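You operate a simulated robot arm through the tools that you are given. There is no shell and no other tool. Be economical: measure what you need, move in short steps, check, and stop when the job is done.

You run a simulated robot arm. Do the job below in one go: nothing can be reset, and whatever is moved stays where it is left.

Task
Put the air coupling on the top of the left bench. Turn the soap knob to 3. Press the fill button three times. Take the wash wand and leave it on the lower shelf of the spares rack. Count the teal caps on the lower shelf of the spares rack, then put as many of the filter cans from the lower shelf of the spares rack on the upper shelf of the spares rack. Put the pot on the lower shelf of the spares rack away on the top of the right bench. Press the soap button two times. Take the blue brush and leave it in the grey tray. Put two of the driers from the top of the coil bench on the top of the small pallet. Take the orange comb and put it in the inside of the blue ledge tray. Fetch the 92 mm box from the top of the left bench and set it in the inside of the keep bin. Pull the washer drawer open. Do these in any order. Set down upright: filter can, pot, orange comb, box.

It is judged by the outcome, as a careful person would: the job done as asked, and still so three seconds after it is handed in. It fails if anything else is knocked over, pushed out of place, dropped, spilled or broken. A push-on lid holds only when it is set on centred and level and pressed home; a screw cap is set on level and turned clockwise until tight.

Robot
A 6-joint arm with a two-finger parallel gripper on a trunk, on a base that drives. Base frame: it is fixed to the floor where the robot stands at the start and does not move with it; the origin is under the middle of the robot, x ahead of it, y to its left, z up. Lengths are in m, angles in rad, forces in N, time in s.
With the tool pointing down near the work surface it reaches from about 0.1 to 0.6 m from the robot's upright axis, wherever it stands. Its first joint turns from -2.897 to 2.897 rad. Places, roughly: air coupling (3x3x11 cm) [0.5, 0.1, 0.9]; blue brush (8x5x5 cm) [-1.3, 1.4, 0.9]; box [-1.25, -0.75, 1]; drier [-1.25, 1.5, 1]; fill button [-0.1, 0.7, 1.2]; filter can [-2.25, 5, 0.75]; grey tray [-2.5, -3.25, 0.75]; inside of the blue ledge tray (17x15 cm) [0.14, 3.62, 0.96]; inside of the keep bin (15x17 cm) [-1.72, -0.12, 0.8]; lower shelf of the spares rack [-2.4, 5.2, 0.8]; orange comb [-1.25, 1.25, 1]; pot [-2.25, 5.25, 0.75]; soap button [-0.6, 1.9, 1.1]; soap knob [-0.1, 0.6, 1.1]; teal cap (3x3x4 cm) [-2.3, 5, 0.8]; top of the left bench [-0.9, -0.9, 0.9]; top of the right bench [-2.4, 0.1, 0.8]; top of the small pallet [2.4, 2.1, 0.4]; upper shelf of the spares rack [-2.4, 5.2, 1.2]; wash wand (3x3x23 cm) [-1, 1.1, 1]; washer drawer [-0.6, 1.9, 0.9]. Payload 1.57 kg.
The tool frame sits at the grasp point between the pads (the TCP): z along the fingers, y along the line on which they close. The tips reach 0.03 m beyond it. The gripper opens to 0.11 m. The fingers are 0.024 m wide and 0.012 m thick; the gripper's body (0.048 by 0.112 m) begins 0.078 m behind the TCP.
Orientation is told as [roll, pitch, yaw] about the base's x, y, z axes, in that order, counted from this pose: with the fingers straight down and closing along the base's y, the tool's x points along the base's -x, its y along +y and its z along -z.

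Tools
- The arm moves only by the tool servo_tool. Its arguments are lists of equal length, an entry for each row: "jaw": the gripper command, from -1 (fully open) to 1 (shut), values between in proportion; "translation": the shift along the base's x, y, z in units of 100 mm (1.0 is 100 mm), a list of three; "turn": the turn, a rotation vector about the base's x, y, z in units of 45 degrees (1.0 is 45 degrees), a list of three. In form: {"jaw": [jaw, ...], "translation": [[tx, ty, tz], ...], "turn": [[wx, wy, wz], ...]}. A call has 1 to 20 rows; each row is the pose to reach, as a shift and turn from the pose commanded when the call began. A call with a number of a shift or a turn outside -1 to 1 is refused whole. A row lasts 0.2 s, in which the tool goes at most 0.05 m and 0.15 rad; a call with a longer step from one row to the next is refused whole, and so is a gripper value outside its range. Where a pose cannot be reached the arm comes as near as it can. A force on the tool above 40 N (or 10 N above the force at the start of the call, whichever is more), or a blocked arm, ends the call early, and 0.2 s more pass. The fingers move at their own pace (about 0.108 m/s each) and stop on an object; they squeeze with about 34 N. The grip force told is the motor's: it shows also when the fingers shut on nothing. Time passes only in rows, and 0.2 s behind the last, so rows that repeat a pose let the fingers close. The reply holds the time, the measured pose of the TCP, the force on the tool along the base axes, the opening and the grip force, in the units named above and with some noise, with the torque about the TCP (base axes, N m) and any sound that the robot's microphone picked up.
- Cameras (640 x 400 px; columns grow to the right, rows downward): "scene" is now at [0.0241, 0.1842, 1.8127]; the picture's right is [0.71, -0.70, 0.00], its down [-0.63, -0.64, -0.45] and it looks along [0.31, 0.32, -0.89] (base axes); focal length 273 px, centre (320, 200). "wrist" rides on the gripper at [0.07, 0.016, -0.141] in the tool frame; the picture's right is [-0.23, 0.97, 0.00], its down [-0.86, -0.20, -0.48] and it looks along [-0.47, -0.11, 0.88] (tool axes); focal length 222 px, centre (320, 200). There is no depth. A picture from a camera that has moved, and an enlarged one, comes with that camera's place and axes in the base frame and with its lens.
- snapshot(camera): a new picture of that camera. It takes no simulated time.
- move_column(by): slides the trunk up (or, below 0, down) by that many m; the arm and the scene camera ride with it, the base frame stays. It gives what a move gives, with no picture.
- drive_base(legs): drives the robot by 1 to 6 legs, each [ahead, left, turn to the left] in m, m and rad, along the robot's own axes; the way and the turn of a leg run together, so that a leg with both is an arc; at most 1.5 m and 3.142 rad a leg. The arm and the cameras ride along, it lands a little off, and it stops where it bumps. It gives what a move gives.
- head_to(pan, tilt): turns the head with the scene camera to pan (to the left, within 2.094 rad either way) and tilt (down, from -0.506 to 1.204), counted from straight ahead of the robot. It gives what a move gives.
- zoom(camera, box): a new picture of the part [left, top, right, bottom] of that camera's present view, enlarged. It takes no simulated time.
- hand_in(): hands the job in; it is judged then, once.

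Go step by step. Nothing tells you exact positions but the pictures and the camera data: compare them with the known pose of the tool, close in by small moves and look again before you grip or let go. The budget is 567 turns and 360 pictures, counting those below and the enlarged ones. Unless the task says otherwise, let go and move clear before handing in, and close with one line.

The tools are called after ">>>" as name(argument=value, ...) on one line, values as JSON. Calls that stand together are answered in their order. servo_tool: Moves the arm, as the interface text tells. Its arguments: {"type":"object","properties":{"jaw":{"type":"array","items":{"type":"number"}},"translation":{"type":"array","items":{"type":"array","items":{"type":"number"}}},"turn":{"type":"array","items":{"type":"array","items":{"type":"number"}}}},"required":["jaw","translation","turn"]} The other tools are called the same way: move_column (by) slides the trunk up or down; drive_base (legs) drives the base; head_to (pan, tilt) turns the head that bears the scene camera; snapshot (camera) takes a picture; zoom (camera, box) takes an enlarged picture of a part of a camera's view; hand_in () hands the job in.

At the start:

```text
time: 0.0
tcp_pos: [0.0938, 0.4596, 1.3211]
ee_rot: [-0.014, 0.003, -0.018]
wrist_force: [-0.2, -0.7, -0.1]
torque: [0.01, -0.02, -0.01]
gripper_width: 0.1104
gripper_force: 0.1
trunk travel left (down, up): [-0.425, 0.165]
robot x, y, heading: [0.0005, 0.0011, -0.003]
head pan, tilt: [0.796, 1.107]
```

scene: 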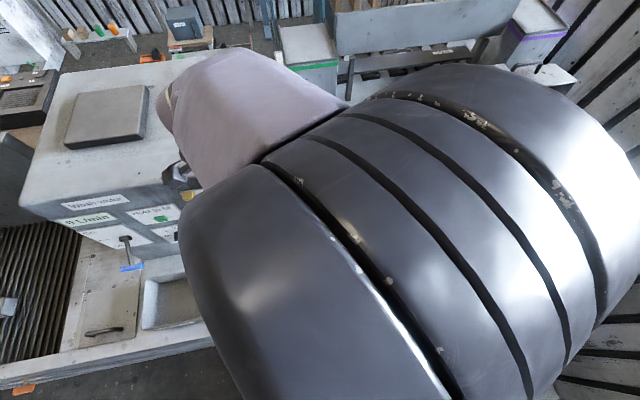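
wrist: 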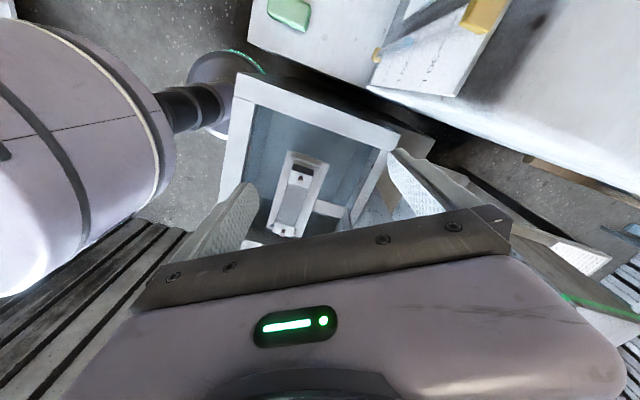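

I see the washer panel in part, and the arm fills most of the scene view. I look around with the head first.

>>> head_to(pan=0, tilt=0.7)

>>> snapshot(camera="scene")

>>> head_to(pan=1.9, tilt=0.7)

>>> snapshot(camera="scene")

>>> head_to(pan=-1.9, tilt=0.7)

>>> snapshot(camera="scene")

```text
time: 1.1
tcp_pos: [0.0954, 0.4585, 1.3212]
ee_rot: [-0.014, 0.002, -0.02]
wrist_force: [-0.6, 0.1, 0.1]
torque: [-0.04, 0.02, 0.01]
gripper_width: 0.1099
gripper_force: 0.1
trunk travel left (down, up): [-0.425, 0.165]
robot x, y, heading: [-0.0003, 0.0016, 0.004]
head pan, tilt: [0.0, 0.7]
```

```text
357 pictures are left
camera scene: at [0.0652, 0.1394, 1.8431], right [0.0, -1.0, 0.0], down [-0.64, 0.0, -0.76], along [0.76, 0.0, -0.64], focal length 273 px, centre (320, 200)
```

scene: 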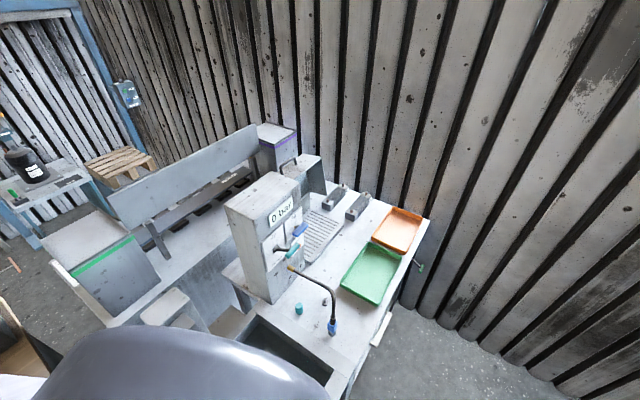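

```text
time: 3.0
tcp_pos: [0.0947, 0.4588, 1.3212]
ee_rot: [-0.014, 0.003, -0.022]
wrist_force: [-0.2, -0.4, 0.2]
torque: [0.04, 0.01, 0.0]
gripper_width: 0.11
gripper_force: 0.0
trunk travel left (down, up): [-0.425, 0.165]
robot x, y, heading: [0.0009, -0.0, -0.004]
head pan, tilt: [1.901, 0.7]
```

```text
356 pictures are left
camera scene: at [-0.0473, 0.2198, 1.8431], right [0.95, 0.32, 0.0], down [0.21, -0.61, -0.76], along [-0.25, 0.72, -0.64], focal length 273 px, centre (320, 200)
```

scene: 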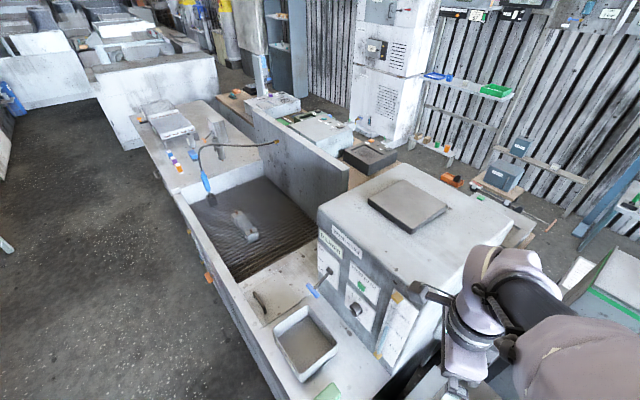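

```text
time: 6.1
tcp_pos: [0.0957, 0.4589, 1.3213]
ee_rot: [-0.012, 0.002, -0.023]
wrist_force: [0.1, 0.4, 0.0]
torque: [0.01, 0.01, -0.01]
gripper_width: 0.11
gripper_force: 0.1
trunk travel left (down, up): [-0.425, 0.165]
robot x, y, heading: [-0.0017, -0.0005, 0.001]
head pan, tilt: [-1.901, 0.7]
```

```text
355 pictures are left
camera scene: at [-0.0473, 0.059, 1.8431], right [-0.95, 0.32, 0.0], down [0.21, 0.61, -0.76], along [-0.25, -0.72, -0.64], focal length 273 px, centre (320, 200)
```

scene: 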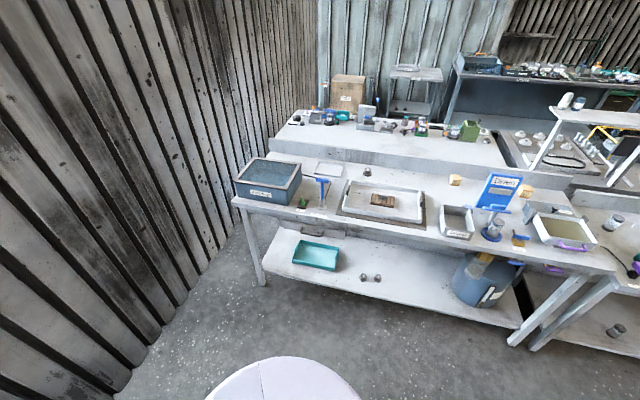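

The area is a large workshop; I zoom in on the parts near the start pose: the sink bench ahead with the air coupling, and the washer panel to the left.

>>> zoom(camera="scene", box=[220, 60, 640, 320])

>>> head_to(pan=0, tilt=0.8)

>>> zoom(camera="scene", box=[180, 120, 440, 360])

>>> head_to(pan=1.7, tilt=0.8)

>>> zoom(camera="scene", box=[160, 100, 480, 400])

```text
1.52 times, centred on (430, 190) of scene
camera zoom: at [-0.0473, 0.059, 1.8431], right [-0.95, 0.32, 0.0], down [0.21, 0.61, -0.76], along [-0.25, -0.72, -0.64], focal length 416 px, centre (152, 215)
```

zoom: 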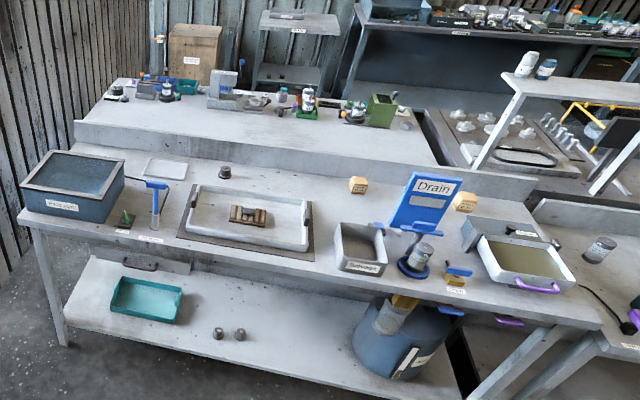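

```text
time: 8.0
tcp_pos: [0.0961, 0.4592, 1.3203]
ee_rot: [-0.013, 0.001, -0.024]
wrist_force: [-0.2, 0.3, 0.1]
torque: [0.01, -0.01, 0.01]
gripper_width: 0.1097
gripper_force: 0.0
trunk travel left (down, up): [-0.425, 0.165]
robot x, y, heading: [0.0028, -0.0023, -0.004]
head pan, tilt: [0.0, 0.799]
```

```text
1.67 times, centred on (310, 240) of scene
camera zoom: at [0.0609, 0.1394, 1.8349], right [0.0, -1.0, 0.0], down [-0.72, 0.0, -0.7], along [0.7, 0.0, -0.72], focal length 455 px, centre (337, 133)
```

zoom: 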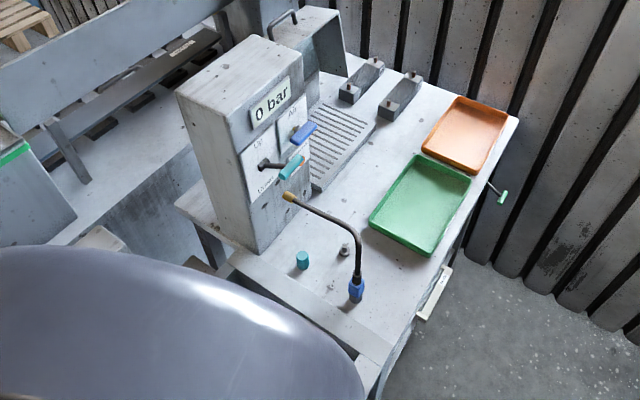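

```text
time: 9.7
tcp_pos: [0.0953, 0.4601, 1.3215]
ee_rot: [-0.012, 0.001, -0.022]
wrist_force: [-0.3, 0.2, 0.2]
torque: [-0.01, 0.0, -0.01]
gripper_width: 0.1099
gripper_force: 0.0
trunk travel left (down, up): [-0.425, 0.165]
robot x, y, heading: [-0.0015, 0.0003, 0.0]
head pan, tilt: [1.7, 0.799]
```

```text
1.33 times, centred on (320, 250) of scene
camera zoom: at [-0.0302, 0.2194, 1.8349], right [0.99, 0.13, 0.0], down [0.09, -0.71, -0.7], along [-0.09, 0.69, -0.72], focal length 364 px, centre (320, 133)
```

zoom: 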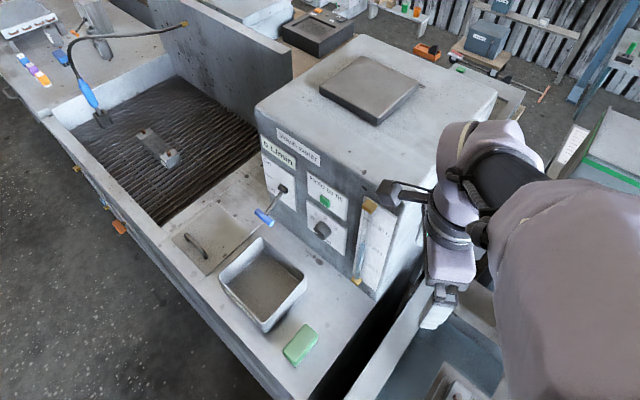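

The washer control box with labels is to my left; I zoom in on its labels and on the air coupling.

>>> zoom(camera="scene", box=[260, 180, 400, 300])

>>> snapshot(camera="wrist")

>>> head_to(pan=0, tilt=0.8)

>>> zoom(camera="scene", box=[260, 200, 360, 320])

>>> zoom(camera="scene", box=[260, 150, 340, 220])

```text
3.33 times, centred on (330, 240) of scene
camera zoom: at [-0.0302, 0.2194, 1.8349], right [0.99, 0.13, 0.0], down [0.09, -0.71, -0.7], along [-0.09, 0.69, -0.72], focal length 909 px, centre (287, 67)
```

zoom: 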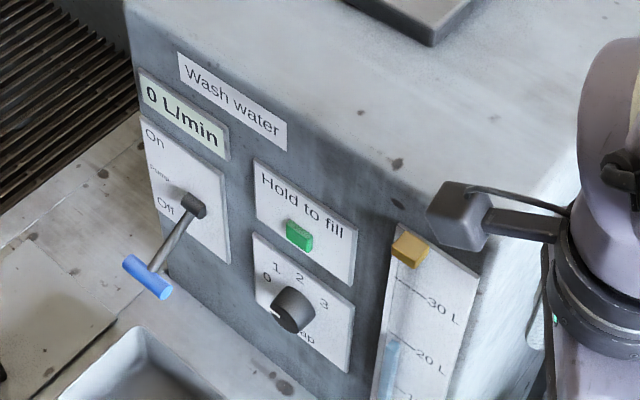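

```text
350 pictures are left
camera wrist: at [0.0258, 0.4785, 1.4623], right [0.25, 0.97, -0.01], down [0.85, -0.21, 0.48], along [0.46, -0.13, -0.88], focal length 222 px, centre (320, 200)
```

wrist: 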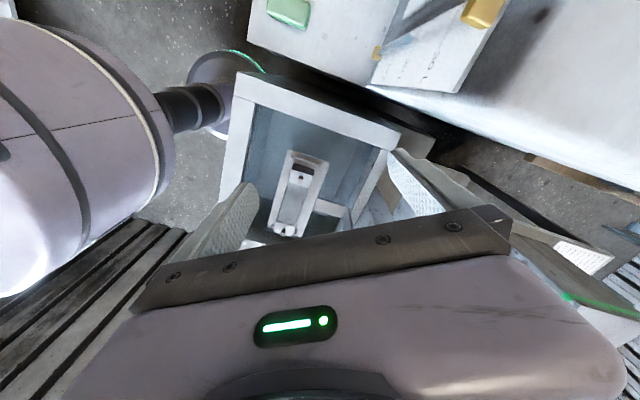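

```text
time: 11.5
tcp_pos: [0.0956, 0.4581, 1.3205]
ee_rot: [-0.014, 0.002, -0.023]
wrist_force: [-0.2, 0.4, -0.4]
torque: [0.0, -0.01, 0.02]
gripper_width: 0.1097
gripper_force: 0.0
trunk travel left (down, up): [-0.425, 0.165]
robot x, y, heading: [-0.0001, -0.0029, -0.001]
head pan, tilt: [0.0, 0.799]
```

```text
3.33 times, centred on (310, 260) of scene
camera zoom: at [0.0609, 0.1394, 1.8349], right [0.0, -1.0, 0.0], down [-0.72, 0.0, -0.7], along [0.7, 0.0, -0.72], focal length 909 px, centre (353, 0)
```

zoom: 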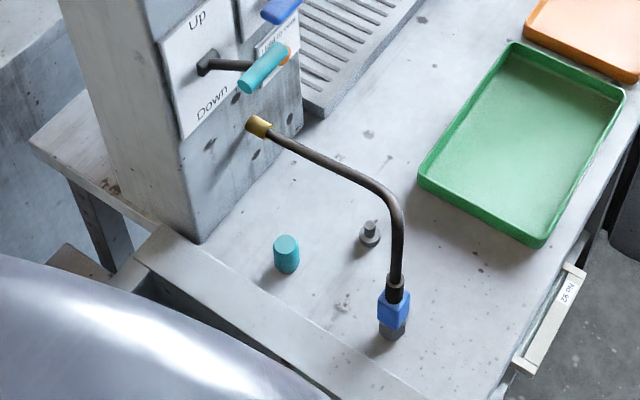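

```text
5.71 times, centred on (300, 185) of scene
camera zoom: at [0.0609, 0.1394, 1.8349], right [0.0, -1.0, 0.0], down [-0.72, 0.0, -0.7], along [0.7, 0.0, -0.72], focal length 1559 px, centre (434, 286)
```

zoom: 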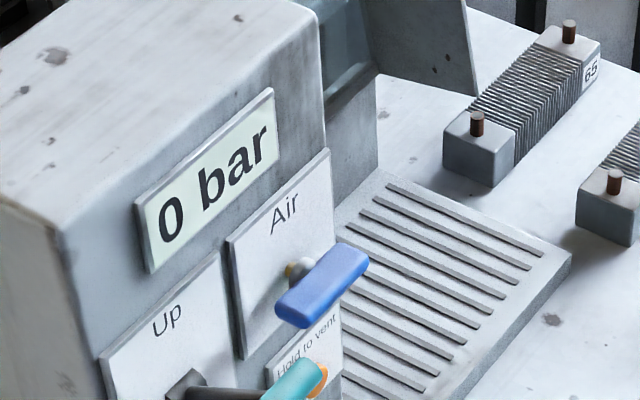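

The air coupling stands on the front bench at about (0.52, 0.10) with a hose to the machine; the washer panel is off to the left at about (-0.08, 0.65). I swing the arm to the front to look at the coupling up close.

>>> servo_tool(jaw=[-1, -1, -1], translation=[[0.2, -0.3, 0], [0.4, -0.6, 0], [0.6, -0.9, 0]], turn=[[0, 0, 0], [0, 0, 0], [0, 0, 0]])

>>> servo_tool(jaw=[-1, -1, -1], translation=[[0.2, -0.3, 0], [0.4, -0.6, 0], [0.6, -0.9, 0]], turn=[[0, 0, 0], [0, 0, 0], [0, 0, 0]])

>>> servo_tool(jaw=[-1, -1, -1], translation=[[0.2, -0.3, 0], [0.4, -0.6, 0], [0.6, -0.9, 0]], turn=[[0, 0, 0], [0, 0, 0], [0, 0, 0]])

>>> servo_tool(jaw=[-1, -1, -1], translation=[[0.2, -0.3, 0], [0.4, -0.6, 0], [0.6, -0.9, 0]], turn=[[0, 0, 0], [0, 0, 0], [0, 0, 0]])

>>> snapshot(camera="wrist")

>>> snapshot(camera="scene")

```text
time: 12.3
tcp_pos: [0.154, 0.3678, 1.3215]
ee_rot: [-0.011, 0.002, -0.018]
wrist_force: [-0.4, -0.4, 0.2]
torque: [0.02, 0.01, 0.02]
gripper_width: 0.1099
gripper_force: 0.1
trunk travel left (down, up): [-0.425, 0.165]
robot x, y, heading: [-0.0029, -0.0048, 0.003]
head pan, tilt: [0.0, 0.799]
```

```text
time: 13.1
tcp_pos: [0.2147, 0.2779, 1.322]
ee_rot: [-0.012, 0.001, -0.017]
wrist_force: [0.8, 0.2, 0.6]
torque: [0.07, 0.01, 0.0]
gripper_width: 0.11
gripper_force: 0.0
trunk travel left (down, up): [-0.425, 0.165]
robot x, y, heading: [0.0009, 0.0029, 0.001]
head pan, tilt: [0.0, 0.799]
```

```text
time: 13.9
tcp_pos: [0.2754, 0.1879, 1.3223]
ee_rot: [-0.011, 0.002, -0.016]
wrist_force: [0.6, 0.0, -0.6]
torque: [0.03, -0.02, 0.0]
gripper_width: 0.11
gripper_force: 0.1
trunk travel left (down, up): [-0.425, 0.165]
robot x, y, heading: [0.0016, 0.0003, -0.003]
head pan, tilt: [0.0, 0.799]
```

```text
time: 14.7
tcp_pos: [0.3352, 0.0994, 1.3209]
ee_rot: [-0.011, 0.001, -0.017]
wrist_force: [1.0, -0.3, 0.2]
torque: [0.01, -0.02, 0.01]
gripper_width: 0.11
gripper_force: 0.1
trunk travel left (down, up): [-0.425, 0.165]
robot x, y, heading: [0.001, 0.003, 0.0]
head pan, tilt: [0.0, 0.799]
```

```text
347 pictures are left
camera wrist: at [0.265, 0.1174, 1.4622], right [0.24, 0.97, -0.01], down [0.85, -0.21, 0.48], along [0.46, -0.13, -0.88], focal length 222 px, centre (320, 200)
```

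wrist: 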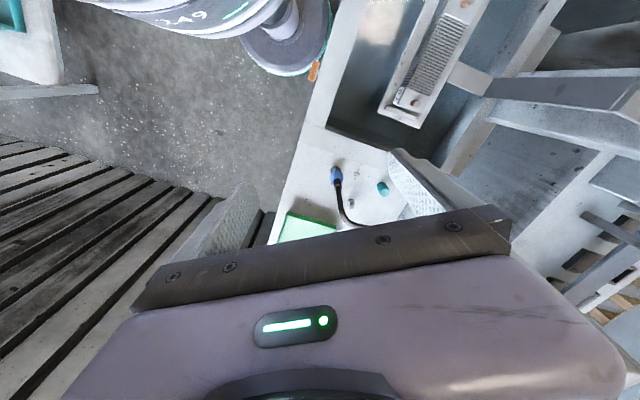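

```text
346 pictures are left
camera scene: at [0.062, 0.1382, 1.8349], right [0.0, -1.0, 0.0], down [-0.72, 0.0, -0.7], along [0.7, 0.0, -0.72], focal length 273 px, centre (320, 200)
```

scene: 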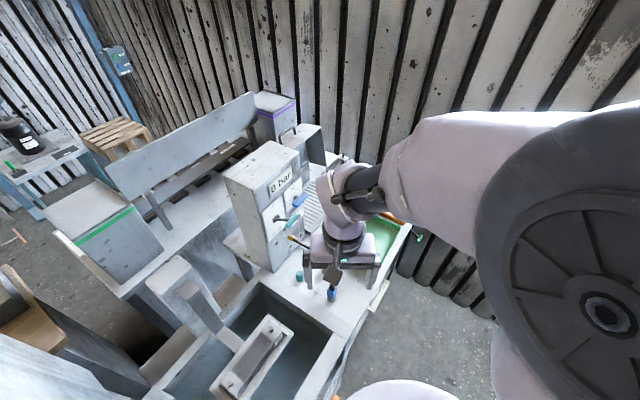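

The coupling shows in the wrist view near (0.50, 0.10). I pitch the tool 45° forward so the hose clears the palm, and lower the trunk.

>>> servo_tool(jaw=[-1, -1, -1, -1, -1, -1], translation=[[0, 0, 0], [0, 0, 0], [0, 0, 0], [0, 0, 0], [0, 0, 0], [0, 0, 0]], turn=[[0, -0.17, 0], [0, -0.34, 0], [0, -0.51, 0], [0, -0.68, 0], [0, -0.85, 0], [0, -1, 0]])

>>> move_column(by=-0.25)

>>> snapshot(camera="wrist")

>>> snapshot(camera="scene")

```text
time: 16.1
tcp_pos: [0.3932, 0.1476, 1.3496]
ee_rot: [-0.003, -0.778, -0.022]
wrist_force: [-0.4, 0.1, 0.7]
torque: [-0.03, 0.01, -0.02]
gripper_width: 0.1099
gripper_force: 0.1
out of reach, approached as far as the arm can: row 4, 5, 6
trunk travel left (down, up): [-0.425, 0.165]
robot x, y, heading: [0.0028, 0.0027, -0.001]
head pan, tilt: [0.0, 0.799]
```

```text
time: 18.6
tcp_pos: [0.393, 0.1467, 1.1019]
ee_rot: [0.002, -0.778, -0.025]
wrist_force: [0.0, -0.9, 0.5]
torque: [0.0, 0.01, -0.01]
gripper_width: 0.1099
gripper_force: 0.2
trunk travel left (down, up): [-0.175, 0.415]
robot x, y, heading: [-0.0027, -0.0021, -0.0]
head pan, tilt: [0.0, 0.799]
```

```text
345 pictures are left
camera wrist: at [0.2438, 0.1659, 1.1523], right [0.18, 0.97, 0.16], down [0.27, -0.21, 0.94], along [0.95, -0.13, -0.3], focal length 222 px, centre (320, 200)
```

wrist: 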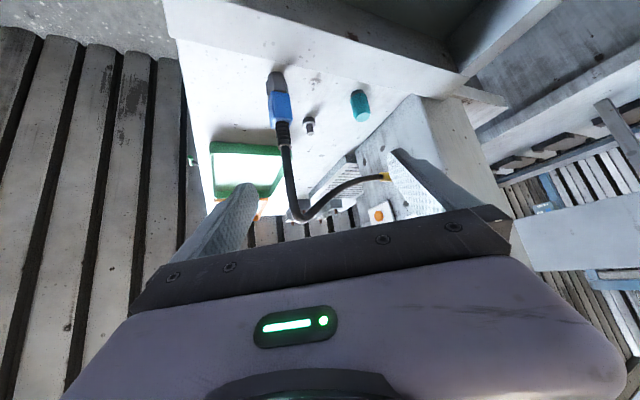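

```text
344 pictures are left
camera scene: at [0.0639, 0.1303, 1.5916], right [-0.11, -0.99, 0.0], down [-0.65, 0.07, -0.75], along [0.75, -0.08, -0.66], focal length 273 px, centre (320, 200)
```

scene: 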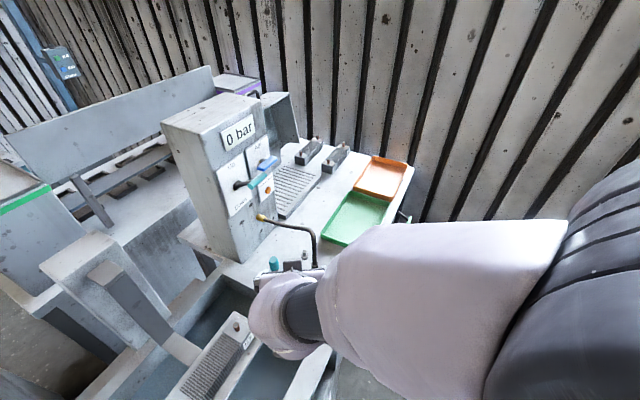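

The coupling's blue part triangulates to about (0.49, 0.098, 0.93), with the bench at about 0.86. I move to a pre-grasp behind and above it.

>>> servo_tool(jaw=[-1, -1, -1], translation=[[0.09, -0.17, -0.25], [0.18, -0.34, -0.5], [0.27, -0.5, -0.75]], turn=[[0, 0, 0], [0, 0, 0], [0, 0, 0]])

>>> snapshot(camera="wrist")

```text
time: 19.4
tcp_pos: [0.4376, 0.1048, 1.0275]
ee_rot: [0.006, -0.779, -0.027]
wrist_force: [0.0, -0.4, 0.1]
torque: [0.04, -0.01, 0.04]
gripper_width: 0.11
gripper_force: 0.0
out of reach, approached as far as the arm can: row 1, 2, 3
trunk travel left (down, up): [-0.175, 0.415]
robot x, y, heading: [-0.003, -0.0002, -0.0]
head pan, tilt: [0.0, 0.799]
```

```text
343 pictures are left
camera wrist: at [0.2886, 0.1237, 1.0788], right [0.19, 0.97, 0.16], down [0.27, -0.21, 0.94], along [0.95, -0.13, -0.3], focal length 222 px, centre (320, 200)
```

wrist: 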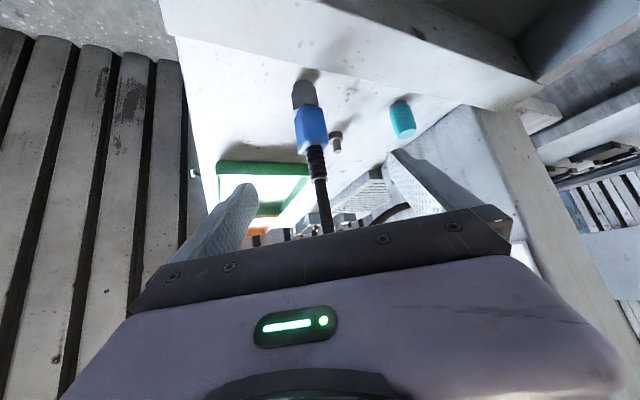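

The coupling is centred between the fingers. I move in to the grasp and close.

>>> servo_tool(jaw=[-1, -1, -1, -1], translation=[[0.12, 0, -0.25], [0.25, -0.02, -0.5], [0.37, -0.04, -0.75], [0.5, -0.05, -0.97]], turn=[[0, 0, 0], [0, 0, 0], [0, 0, 0], [0, 0, 0]])

>>> snapshot(camera="wrist")

```text
time: 20.4
tcp_pos: [0.4905, 0.1155, 0.9388]
ee_rot: [-0.008, -0.777, -0.028]
wrist_force: [0.2, -0.6, 0.1]
torque: [-0.02, 0.02, -0.01]
gripper_width: 0.1099
gripper_force: 0.0
out of reach, approached as far as the arm can: row 3, 4
trunk travel left (down, up): [-0.175, 0.415]
robot x, y, heading: [0.0012, 0.0008, 0.003]
head pan, tilt: [0.0, 0.799]
```

```text
342 pictures are left
camera wrist: at [0.3421, 0.1371, 0.9909], right [0.19, 0.97, 0.15], down [0.27, -0.2, 0.94], along [0.94, -0.14, -0.3], focal length 222 px, centre (320, 200)
```

wrist: 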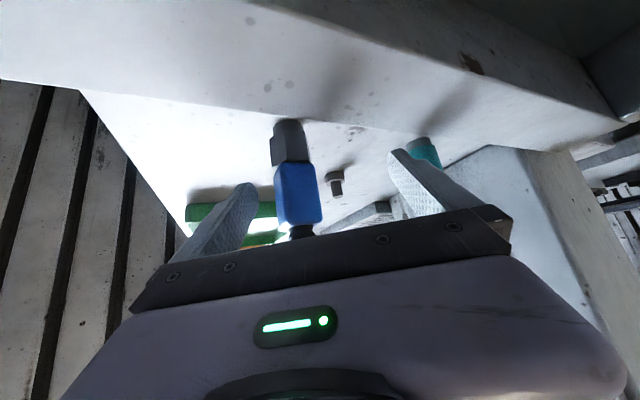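

The coupling is about 16 mm to the lower-y side of centre. I try to correct that.

>>> servo_tool(jaw=[-1, -1], translation=[[0, -0.08, 0], [0, -0.16, -0.05]], turn=[[0, 0, 0], [0, 0, 0]])

```text
time: 21.0
tcp_pos: [0.4937, 0.1152, 0.9415]
ee_rot: [-0.008, -0.777, -0.026]
wrist_force: [0.2, -0.1, -0.4]
torque: [-0.01, 0.0, -0.05]
gripper_width: 0.1103
gripper_force: 0.2
out of reach, approached as far as the arm can: row 1, 2
trunk travel left (down, up): [-0.175, 0.415]
robot x, y, heading: [-0.0017, 0.0005, 0.005]
head pan, tilt: [0.0, 0.799]
```

The arm is at a limit there, so I nudge the base 16 mm to the right.

>>> drive_base(legs=[[0, -0.016, 0]])

>>> snapshot(camera="wrist")

```text
time: 21.8
tcp_pos: [0.494, 0.0984, 0.9428]
ee_rot: [-0.006, -0.775, -0.028]
wrist_force: [0.2, 0.2, 0.3]
torque: [0.0, -0.02, 0.03]
gripper_width: 0.1099
gripper_force: 0.1
trunk travel left (down, up): [-0.175, 0.415]
robot x, y, heading: [-0.0005, -0.0198, -0.002]
head pan, tilt: [0.0, 0.799]
```

```text
341 pictures are left
camera wrist: at [0.3446, 0.1186, 0.9945], right [0.19, 0.97, 0.15], down [0.27, -0.2, 0.94], along [0.94, -0.14, -0.3], focal length 222 px, centre (320, 200)
```

wrist: 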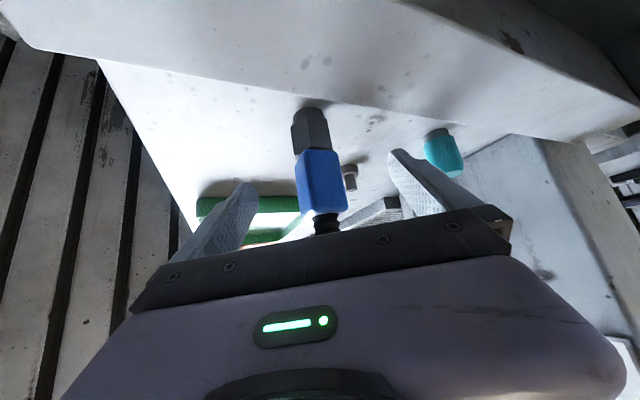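

Now it is centred; I close the gripper.

>>> servo_tool(jaw=[0, 0.5, 1, 1, 1, 1], translation=[[0, 0, 0], [0, 0, 0], [0, 0, 0], [0, 0, 0], [0, 0, 0], [0, 0, 0]], turn=[[0, 0, 0], [0, 0, 0], [0, 0, 0], [0, 0, 0], [0, 0, 0], [0, 0, 0]])

>>> zoom(camera="wrist", box=[160, 80, 480, 280])

```text
time: 23.2
tcp_pos: [0.4932, 0.0992, 0.9417]
ee_rot: [-0.008, -0.777, -0.025]
wrist_force: [0.4, 1.7, 0.8]
torque: [0.09, -0.01, -0.04]
gripper_width: 0.0363
gripper_force: 33.9
trunk travel left (down, up): [-0.175, 0.415]
robot x, y, heading: [-0.0065, -0.0144, 0.0]
head pan, tilt: [0.0, 0.799]
```

```text
2.00 times, centred on (320, 180) of wrist
camera zoom: at [0.3446, 0.1194, 0.9944], right [0.19, 0.97, 0.15], down [0.27, -0.2, 0.94], along [0.94, -0.14, -0.3], focal length 444 px, centre (320, 240)
```

zoom: 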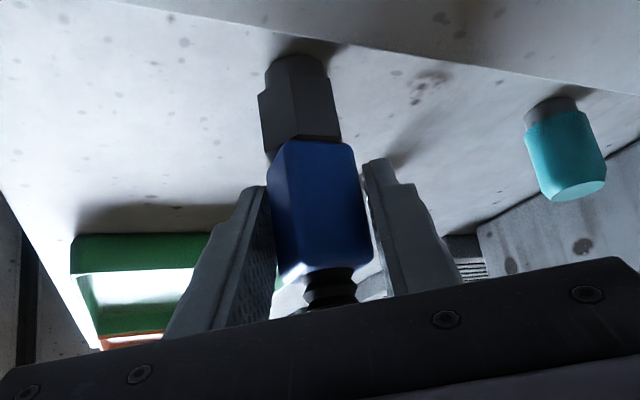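

Gripped at 36 mm. I lift it gently and watch the force for a pull from the hose.

>>> servo_tool(jaw=[1, 1, 1, 1], translation=[[0, 0, 0.15], [0, 0, 0.3], [0, 0, 0.45], [0, 0, 0.6]], turn=[[0, 0, 0], [0, 0, 0], [0, 0, 0], [0, 0, 0]])

>>> snapshot(camera="wrist")

>>> snapshot(camera="scene")

```text
time: 24.2
tcp_pos: [0.4937, 0.0988, 1.0045]
ee_rot: [-0.009, -0.777, -0.026]
wrist_force: [0.2, 0.1, -2.1]
torque: [0.02, -0.01, 0.0]
gripper_width: 0.0363
gripper_force: 33.7
trunk travel left (down, up): [-0.175, 0.415]
robot x, y, heading: [0.003, -0.0151, -0.002]
head pan, tilt: [0.0, 0.799]
```

```text
339 pictures are left
camera wrist: at [0.3448, 0.1196, 1.055], right [0.19, 0.97, 0.15], down [0.27, -0.2, 0.94], along [0.94, -0.14, -0.3], focal length 222 px, centre (320, 200)
```

wrist: 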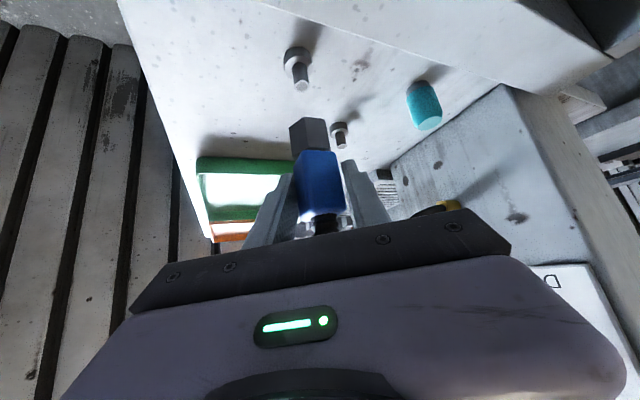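

```text
338 pictures are left
camera scene: at [0.0607, 0.1234, 1.5849], right [0.0, -1.0, 0.0], down [-0.72, 0.0, -0.7], along [0.7, 0.0, -0.72], focal length 273 px, centre (320, 200)
```

scene: 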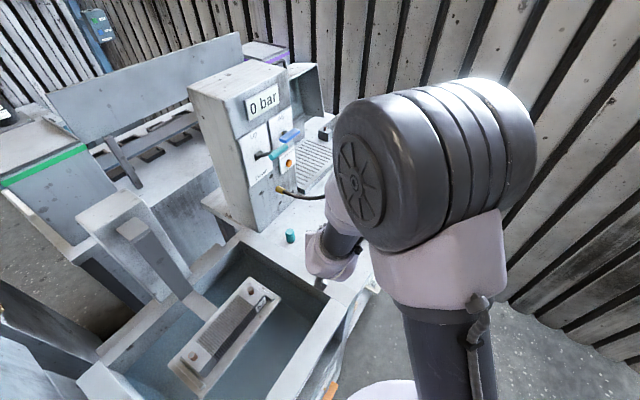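

It came off its peg freely. I raise the trunk a little and drive back in small steps, watching the force and the hose.

>>> move_column(by=0.1)

>>> drive_base(legs=[[-0.1, 0, 0]])

>>> snapshot(camera="scene")

>>> snapshot(camera="wrist")

```text
time: 25.5
tcp_pos: [0.4938, 0.0988, 1.1033]
ee_rot: [-0.007, -0.775, -0.026]
wrist_force: [0.3, -0.3, -2.1]
torque: [0.01, 0.02, 0.01]
gripper_width: 0.0365
gripper_force: 34.5
trunk travel left (down, up): [-0.275, 0.315]
robot x, y, heading: [-0.0005, -0.0167, -0.0]
head pan, tilt: [0.0, 0.799]
```

```text
time: 26.7
tcp_pos: [0.3942, 0.0985, 1.1039]
ee_rot: [-0.006, -0.779, -0.025]
wrist_force: [0.3, 0.7, -1.6]
torque: [0.01, -0.05, -0.01]
gripper_width: 0.036
gripper_force: 33.8
trunk travel left (down, up): [-0.275, 0.315]
robot x, y, heading: [-0.0995, -0.0212, -0.003]
head pan, tilt: [0.0, 0.799]
```

```text
337 pictures are left
camera scene: at [-0.0397, 0.1235, 1.6849], right [0.0, -1.0, 0.0], down [-0.72, 0.0, -0.7], along [0.7, 0.0, -0.72], focal length 273 px, centre (320, 200)
```

scene: 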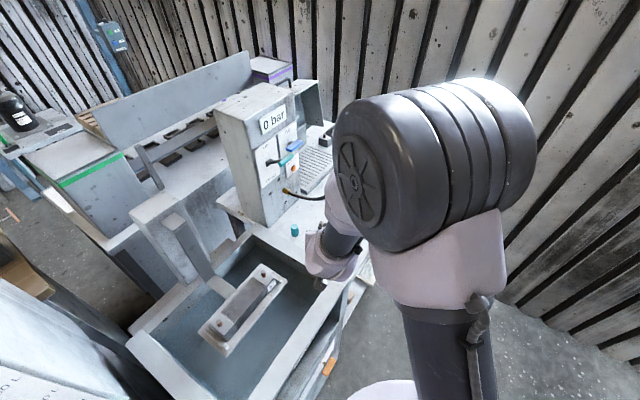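

```text
336 pictures are left
camera wrist: at [0.2449, 0.1199, 1.1551], right [0.19, 0.97, 0.15], down [0.27, -0.2, 0.94], along [0.94, -0.14, -0.3], focal length 222 px, centre (320, 200)
```

wrist: 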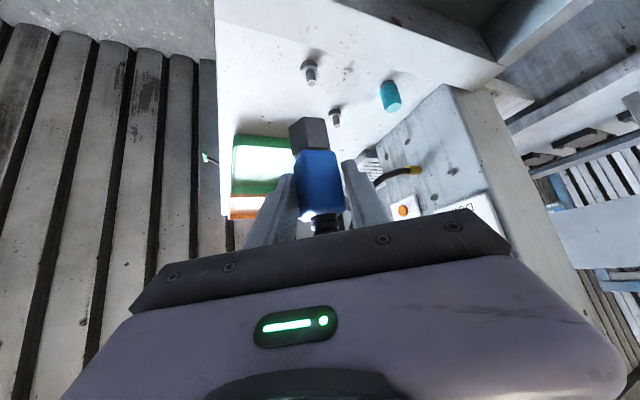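

The hose just stretches with no pull. I turn the robot clockwise in steps toward the left bench, watching the force.

>>> move_column(by=0.15)

>>> drive_base(legs=[[0, 0, -0.7]])

>>> drive_base(legs=[[0, 0, -0.7]])

>>> snapshot(camera="wrist")

>>> snapshot(camera="scene")

```text
time: 28.4
tcp_pos: [0.3947, 0.0985, 1.2533]
ee_rot: [-0.006, -0.778, -0.024]
wrist_force: [0.1, 0.1, -1.6]
torque: [-0.03, -0.03, 0.02]
gripper_width: 0.036
gripper_force: 34.1
trunk travel left (down, up): [-0.425, 0.165]
robot x, y, heading: [-0.1003, -0.0141, -0.002]
head pan, tilt: [0.0, 0.799]
```

```text
time: 30.7
tcp_pos: [0.3529, -0.2445, 1.2523]
ee_rot: [-0.008, -0.777, -0.722]
wrist_force: [-0.3, 0.7, -2.6]
torque: [-0.03, -0.02, 0.02]
gripper_width: 0.0359
gripper_force: 34.6
trunk travel left (down, up): [-0.425, 0.165]
robot x, y, heading: [-0.0969, -0.0137, -0.694]
head pan, tilt: [0.0, 0.799]
```

```text
time: 33.0
tcp_pos: [0.0989, -0.4822, 1.2523]
ee_rot: [-0.007, -0.776, -1.424]
wrist_force: [0.1, -0.1, -1.9]
torque: [-0.02, 0.0, -0.02]
gripper_width: 0.0356
gripper_force: 34.3
trunk travel left (down, up): [-0.425, 0.165]
robot x, y, heading: [-0.0986, -0.0149, -1.398]
head pan, tilt: [0.0, 0.799]
```

```text
335 pictures are left
camera wrist: at [0.0937, -0.3333, 1.3047], right [0.99, -0.02, 0.15], down [-0.15, -0.3, 0.94], along [0.03, -0.95, -0.3], focal length 222 px, centre (320, 200)
```

wrist: 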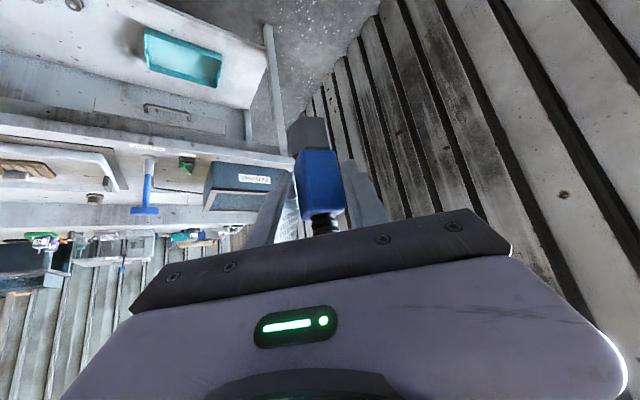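

```text
334 pictures are left
camera scene: at [0.0496, -0.0525, 1.8349], right [-0.99, -0.17, 0.0], down [-0.12, 0.71, -0.7], along [0.12, -0.69, -0.72], focal length 273 px, centre (320, 200)
```

scene: 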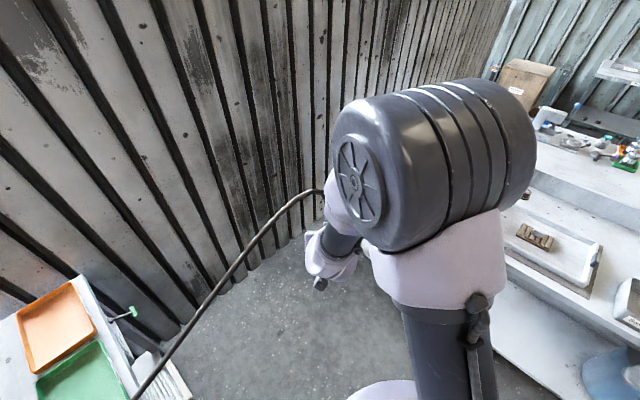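

The hose follows without a pull. I turn the rest of the way to face the left bench and look.

>>> drive_base(legs=[[0, 0, -0.74]])

>>> head_to(pan=0.35, tilt=0.7)

>>> snapshot(camera="scene")

>>> head_to(pan=-0.8, tilt=0.7)

>>> snapshot(camera="scene")

>>> snapshot(camera="wrist")

```text
time: 35.4
tcp_pos: [-0.2695, -0.4932, 1.2527]
ee_rot: [-0.007, -0.777, -2.167]
wrist_force: [-0.2, 0.2, -2.2]
torque: [0.0, -0.01, -0.03]
gripper_width: 0.0268
gripper_force: 34.1
trunk travel left (down, up): [-0.425, 0.165]
robot x, y, heading: [-0.0998, -0.0154, -2.139]
head pan, tilt: [0.0, 0.799]
```

```text
time: 36.2
tcp_pos: [-0.2693, -0.4934, 1.2535]
ee_rot: [-0.006, -0.777, -2.168]
wrist_force: [0.1, -0.4, -1.7]
torque: [0.01, 0.02, -0.01]
gripper_width: 0.0267
gripper_force: 34.2
trunk travel left (down, up): [-0.425, 0.165]
robot x, y, heading: [-0.0992, -0.0168, -2.143]
head pan, tilt: [0.351, 0.7]
```

```text
333 pictures are left
camera scene: at [0.0113, -0.1584, 1.8431], right [-0.98, 0.22, 0.0], down [0.14, 0.63, -0.76], along [-0.17, -0.75, -0.64], focal length 273 px, centre (320, 200)
```

scene: 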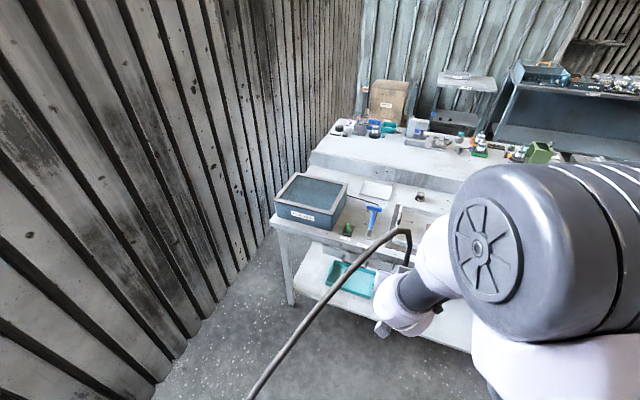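

```text
time: 37.5
tcp_pos: [-0.2686, -0.4926, 1.2528]
ee_rot: [-0.008, -0.776, -2.167]
wrist_force: [-0.2, 0.2, -2.1]
torque: [0.0, 0.0, 0.01]
gripper_width: 0.027
gripper_force: 34.5
trunk travel left (down, up): [-0.425, 0.165]
robot x, y, heading: [-0.0993, -0.0187, -2.145]
head pan, tilt: [-0.799, 0.7]
```

```text
332 pictures are left
camera scene: at [-0.0534, -0.0925, 1.8431], right [-0.2, 0.98, 0.0], down [0.63, 0.13, -0.76], along [-0.75, -0.15, -0.64], focal length 273 px, centre (320, 200)
```

scene: 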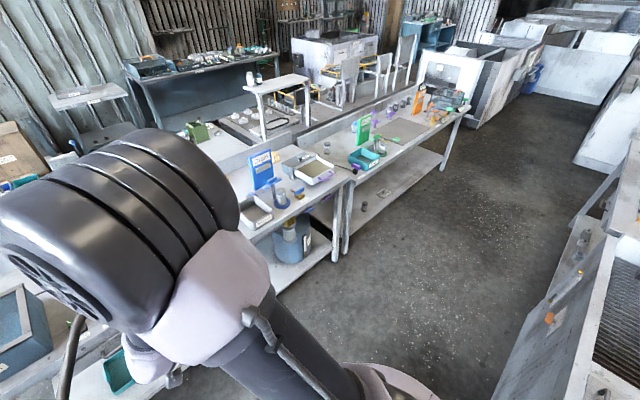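

```text
331 pictures are left
camera wrist: at [-0.1718, -0.3804, 1.3047], right [0.71, -0.69, 0.15], down [-0.32, -0.12, 0.94], along [-0.63, -0.72, -0.3], focal length 222 px, centre (320, 200)
```

wrist: 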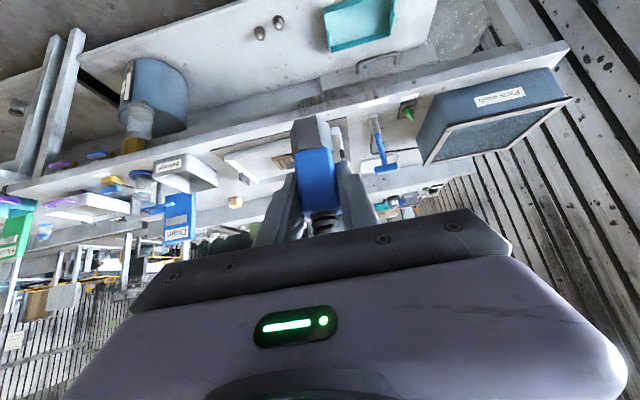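

The coupling is held and the left bench is ahead. I move closer and look for a free spot on the bench top.

>>> drive_base(legs=[[0.2, 0, 0]])

>>> head_to(pan=0.6, tilt=0.75)

>>> snapshot(camera="scene")

>>> snapshot(camera="wrist")

```text
time: 39.1
tcp_pos: [-0.374, -0.662, 1.2527]
ee_rot: [-0.006, -0.776, -2.164]
wrist_force: [0.1, -0.2, -1.5]
torque: [-0.01, 0.0, 0.03]
gripper_width: 0.0265
gripper_force: 34.0
trunk travel left (down, up): [-0.425, 0.165]
robot x, y, heading: [-0.2077, -0.1865, -2.131]
head pan, tilt: [-0.799, 0.7]
```

```text
time: 40.7
tcp_pos: [-0.3739, -0.6619, 1.2529]
ee_rot: [-0.008, -0.777, -2.163]
wrist_force: [-0.2, -0.7, -2.2]
torque: [0.04, 0.0, 0.02]
gripper_width: 0.0267
gripper_force: 34.4
trunk travel left (down, up): [-0.425, 0.165]
robot x, y, heading: [-0.2054, -0.1841, -2.14]
head pan, tilt: [0.6, 0.75]
```

```text
330 pictures are left
camera scene: at [-0.0743, -0.3255, 1.8389], right [-1.0, -0.03, 0.0], down [-0.02, 0.68, -0.73], along [0.02, -0.73, -0.68], focal length 273 px, centre (320, 200)
```

scene: 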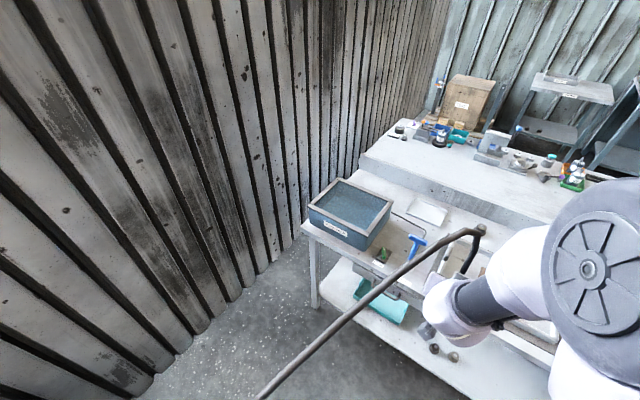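

```text
329 pictures are left
camera wrist: at [-0.2776, -0.5483, 1.3047], right [0.71, -0.68, 0.15], down [-0.32, -0.12, 0.94], along [-0.62, -0.72, -0.3], focal length 222 px, centre (320, 200)
```

wrist: 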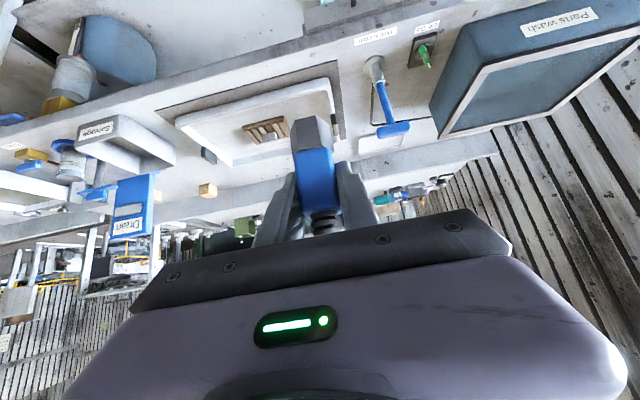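

The tray and lever crowd the near part of the bench. I strafe right along the bench to inspect the box region and free space there.

>>> drive_base(legs=[[0, -0.35, 0]])

>>> snapshot(camera="wrist")

>>> head_to(pan=-0.5, tilt=0.8)

>>> snapshot(camera="scene")

```text
time: 43.0
tcp_pos: [-0.6696, -0.4736, 1.252]
ee_rot: [-0.006, -0.776, -2.166]
wrist_force: [-0.6, 0.0, -2.0]
torque: [-0.01, -0.01, -0.01]
gripper_width: 0.0267
gripper_force: 33.8
trunk travel left (down, up): [-0.425, 0.165]
robot x, y, heading: [-0.4999, 0.003, -2.137]
head pan, tilt: [0.6, 0.75]
```

```text
328 pictures are left
camera wrist: at [-0.5732, -0.3601, 1.3048], right [0.71, -0.68, 0.15], down [-0.32, -0.12, 0.94], along [-0.63, -0.72, -0.3], focal length 222 px, centre (320, 200)
```

wrist: 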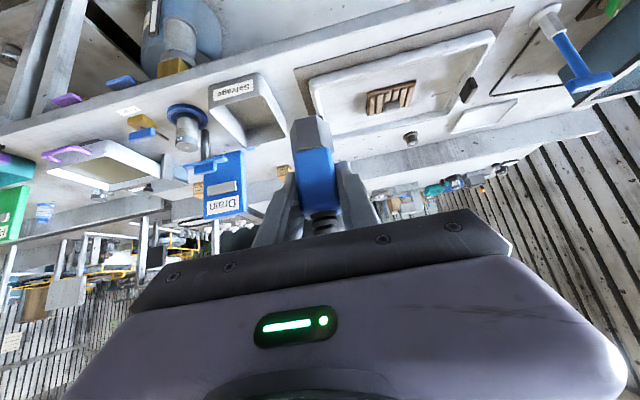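

```text
time: 44.3
tcp_pos: [-0.6699, -0.4745, 1.2533]
ee_rot: [-0.007, -0.775, -2.163]
wrist_force: [0.1, 0.0, -2.2]
torque: [-0.02, -0.02, 0.0]
gripper_width: 0.0265
gripper_force: 33.2
trunk travel left (down, up): [-0.425, 0.165]
robot x, y, heading: [-0.5002, 0.0057, -2.138]
head pan, tilt: [-0.499, 0.799]
```

```text
327 pictures are left
camera scene: at [-0.4425, -0.0939, 1.8349], right [-0.48, 0.88, 0.0], down [0.63, 0.35, -0.7], along [-0.61, -0.34, -0.72], focal length 273 px, centre (320, 200)
```

scene: 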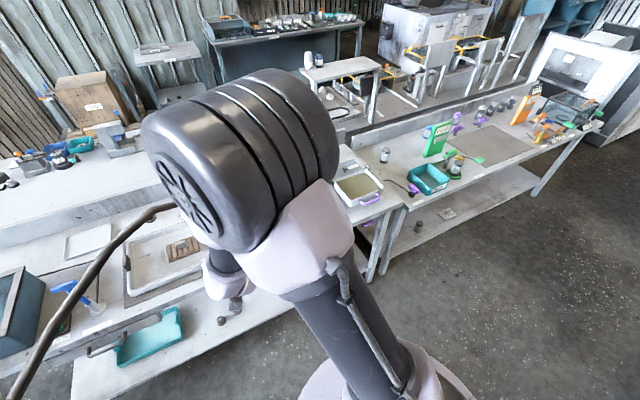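

There may be a free patch between the Salvage bin and the tray. I zoom into the wrist view there.

>>> zoom(camera="wrist", box=[80, 40, 400, 240])

>>> drive_base(legs=[[0, -0.15, 0]])

>>> snapshot(camera="wrist")

>>> head_to(pan=0.7, tilt=0.9)

>>> snapshot(camera="scene")

```text
2.00 times, centred on (240, 140) of wrist
camera zoom: at [-0.5727, -0.3604, 1.3047], right [0.71, -0.68, 0.15], down [-0.32, -0.12, 0.94], along [-0.63, -0.72, -0.3], focal length 444 px, centre (480, 320)
```

zoom: 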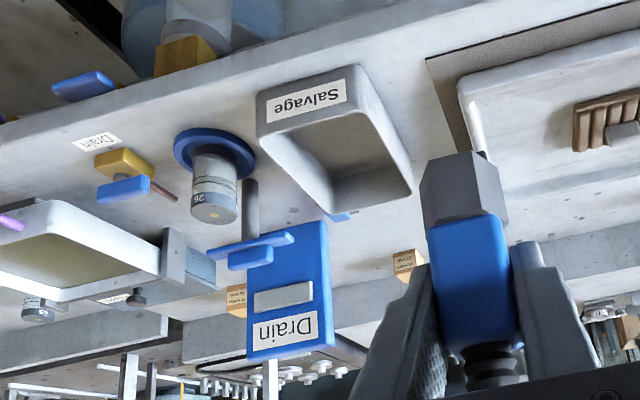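

```text
time: 45.6
tcp_pos: [-0.7939, -0.3938, 1.2528]
ee_rot: [-0.005, -0.777, -2.165]
wrist_force: [0.1, -0.5, -1.4]
torque: [0.0, -0.01, 0.03]
gripper_width: 0.0268
gripper_force: 33.8
trunk travel left (down, up): [-0.425, 0.165]
robot x, y, heading: [-0.6258, 0.0842, -2.143]
head pan, tilt: [-0.499, 0.799]
```

```text
325 pictures are left
camera wrist: at [-0.6981, -0.2804, 1.3048], right [0.71, -0.68, 0.16], down [-0.32, -0.12, 0.94], along [-0.63, -0.72, -0.3], focal length 222 px, centre (320, 200)
```

wrist: 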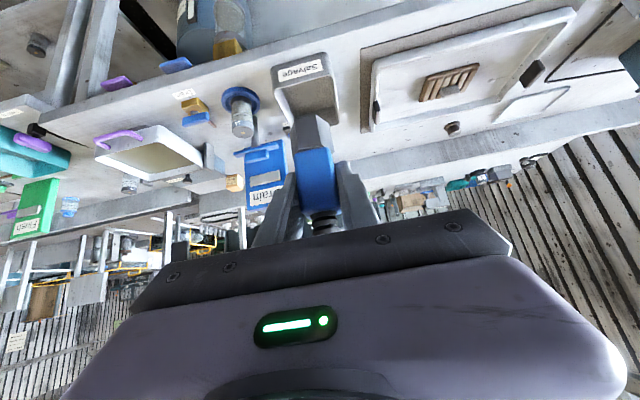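

```text
time: 47.0
tcp_pos: [-0.7937, -0.394, 1.2526]
ee_rot: [-0.007, -0.778, -2.163]
wrist_force: [-0.7, 0.5, -1.4]
torque: [-0.01, 0.01, 0.0]
gripper_width: 0.0268
gripper_force: 33.8
trunk travel left (down, up): [-0.425, 0.165]
robot x, y, heading: [-0.6279, 0.0838, -2.139]
head pan, tilt: [0.7, 0.901]
```

```text
324 pictures are left
camera scene: at [-0.4866, -0.0503, 1.827], right [-0.99, -0.13, 0.0], down [-0.1, 0.78, -0.62], along [0.08, -0.62, -0.78], focal length 273 px, centre (320, 200)
```

scene: 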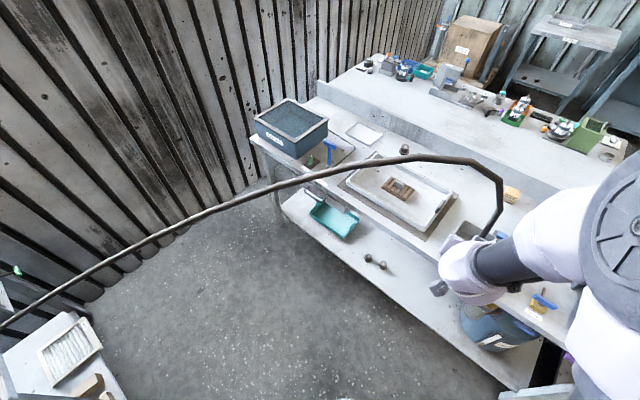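

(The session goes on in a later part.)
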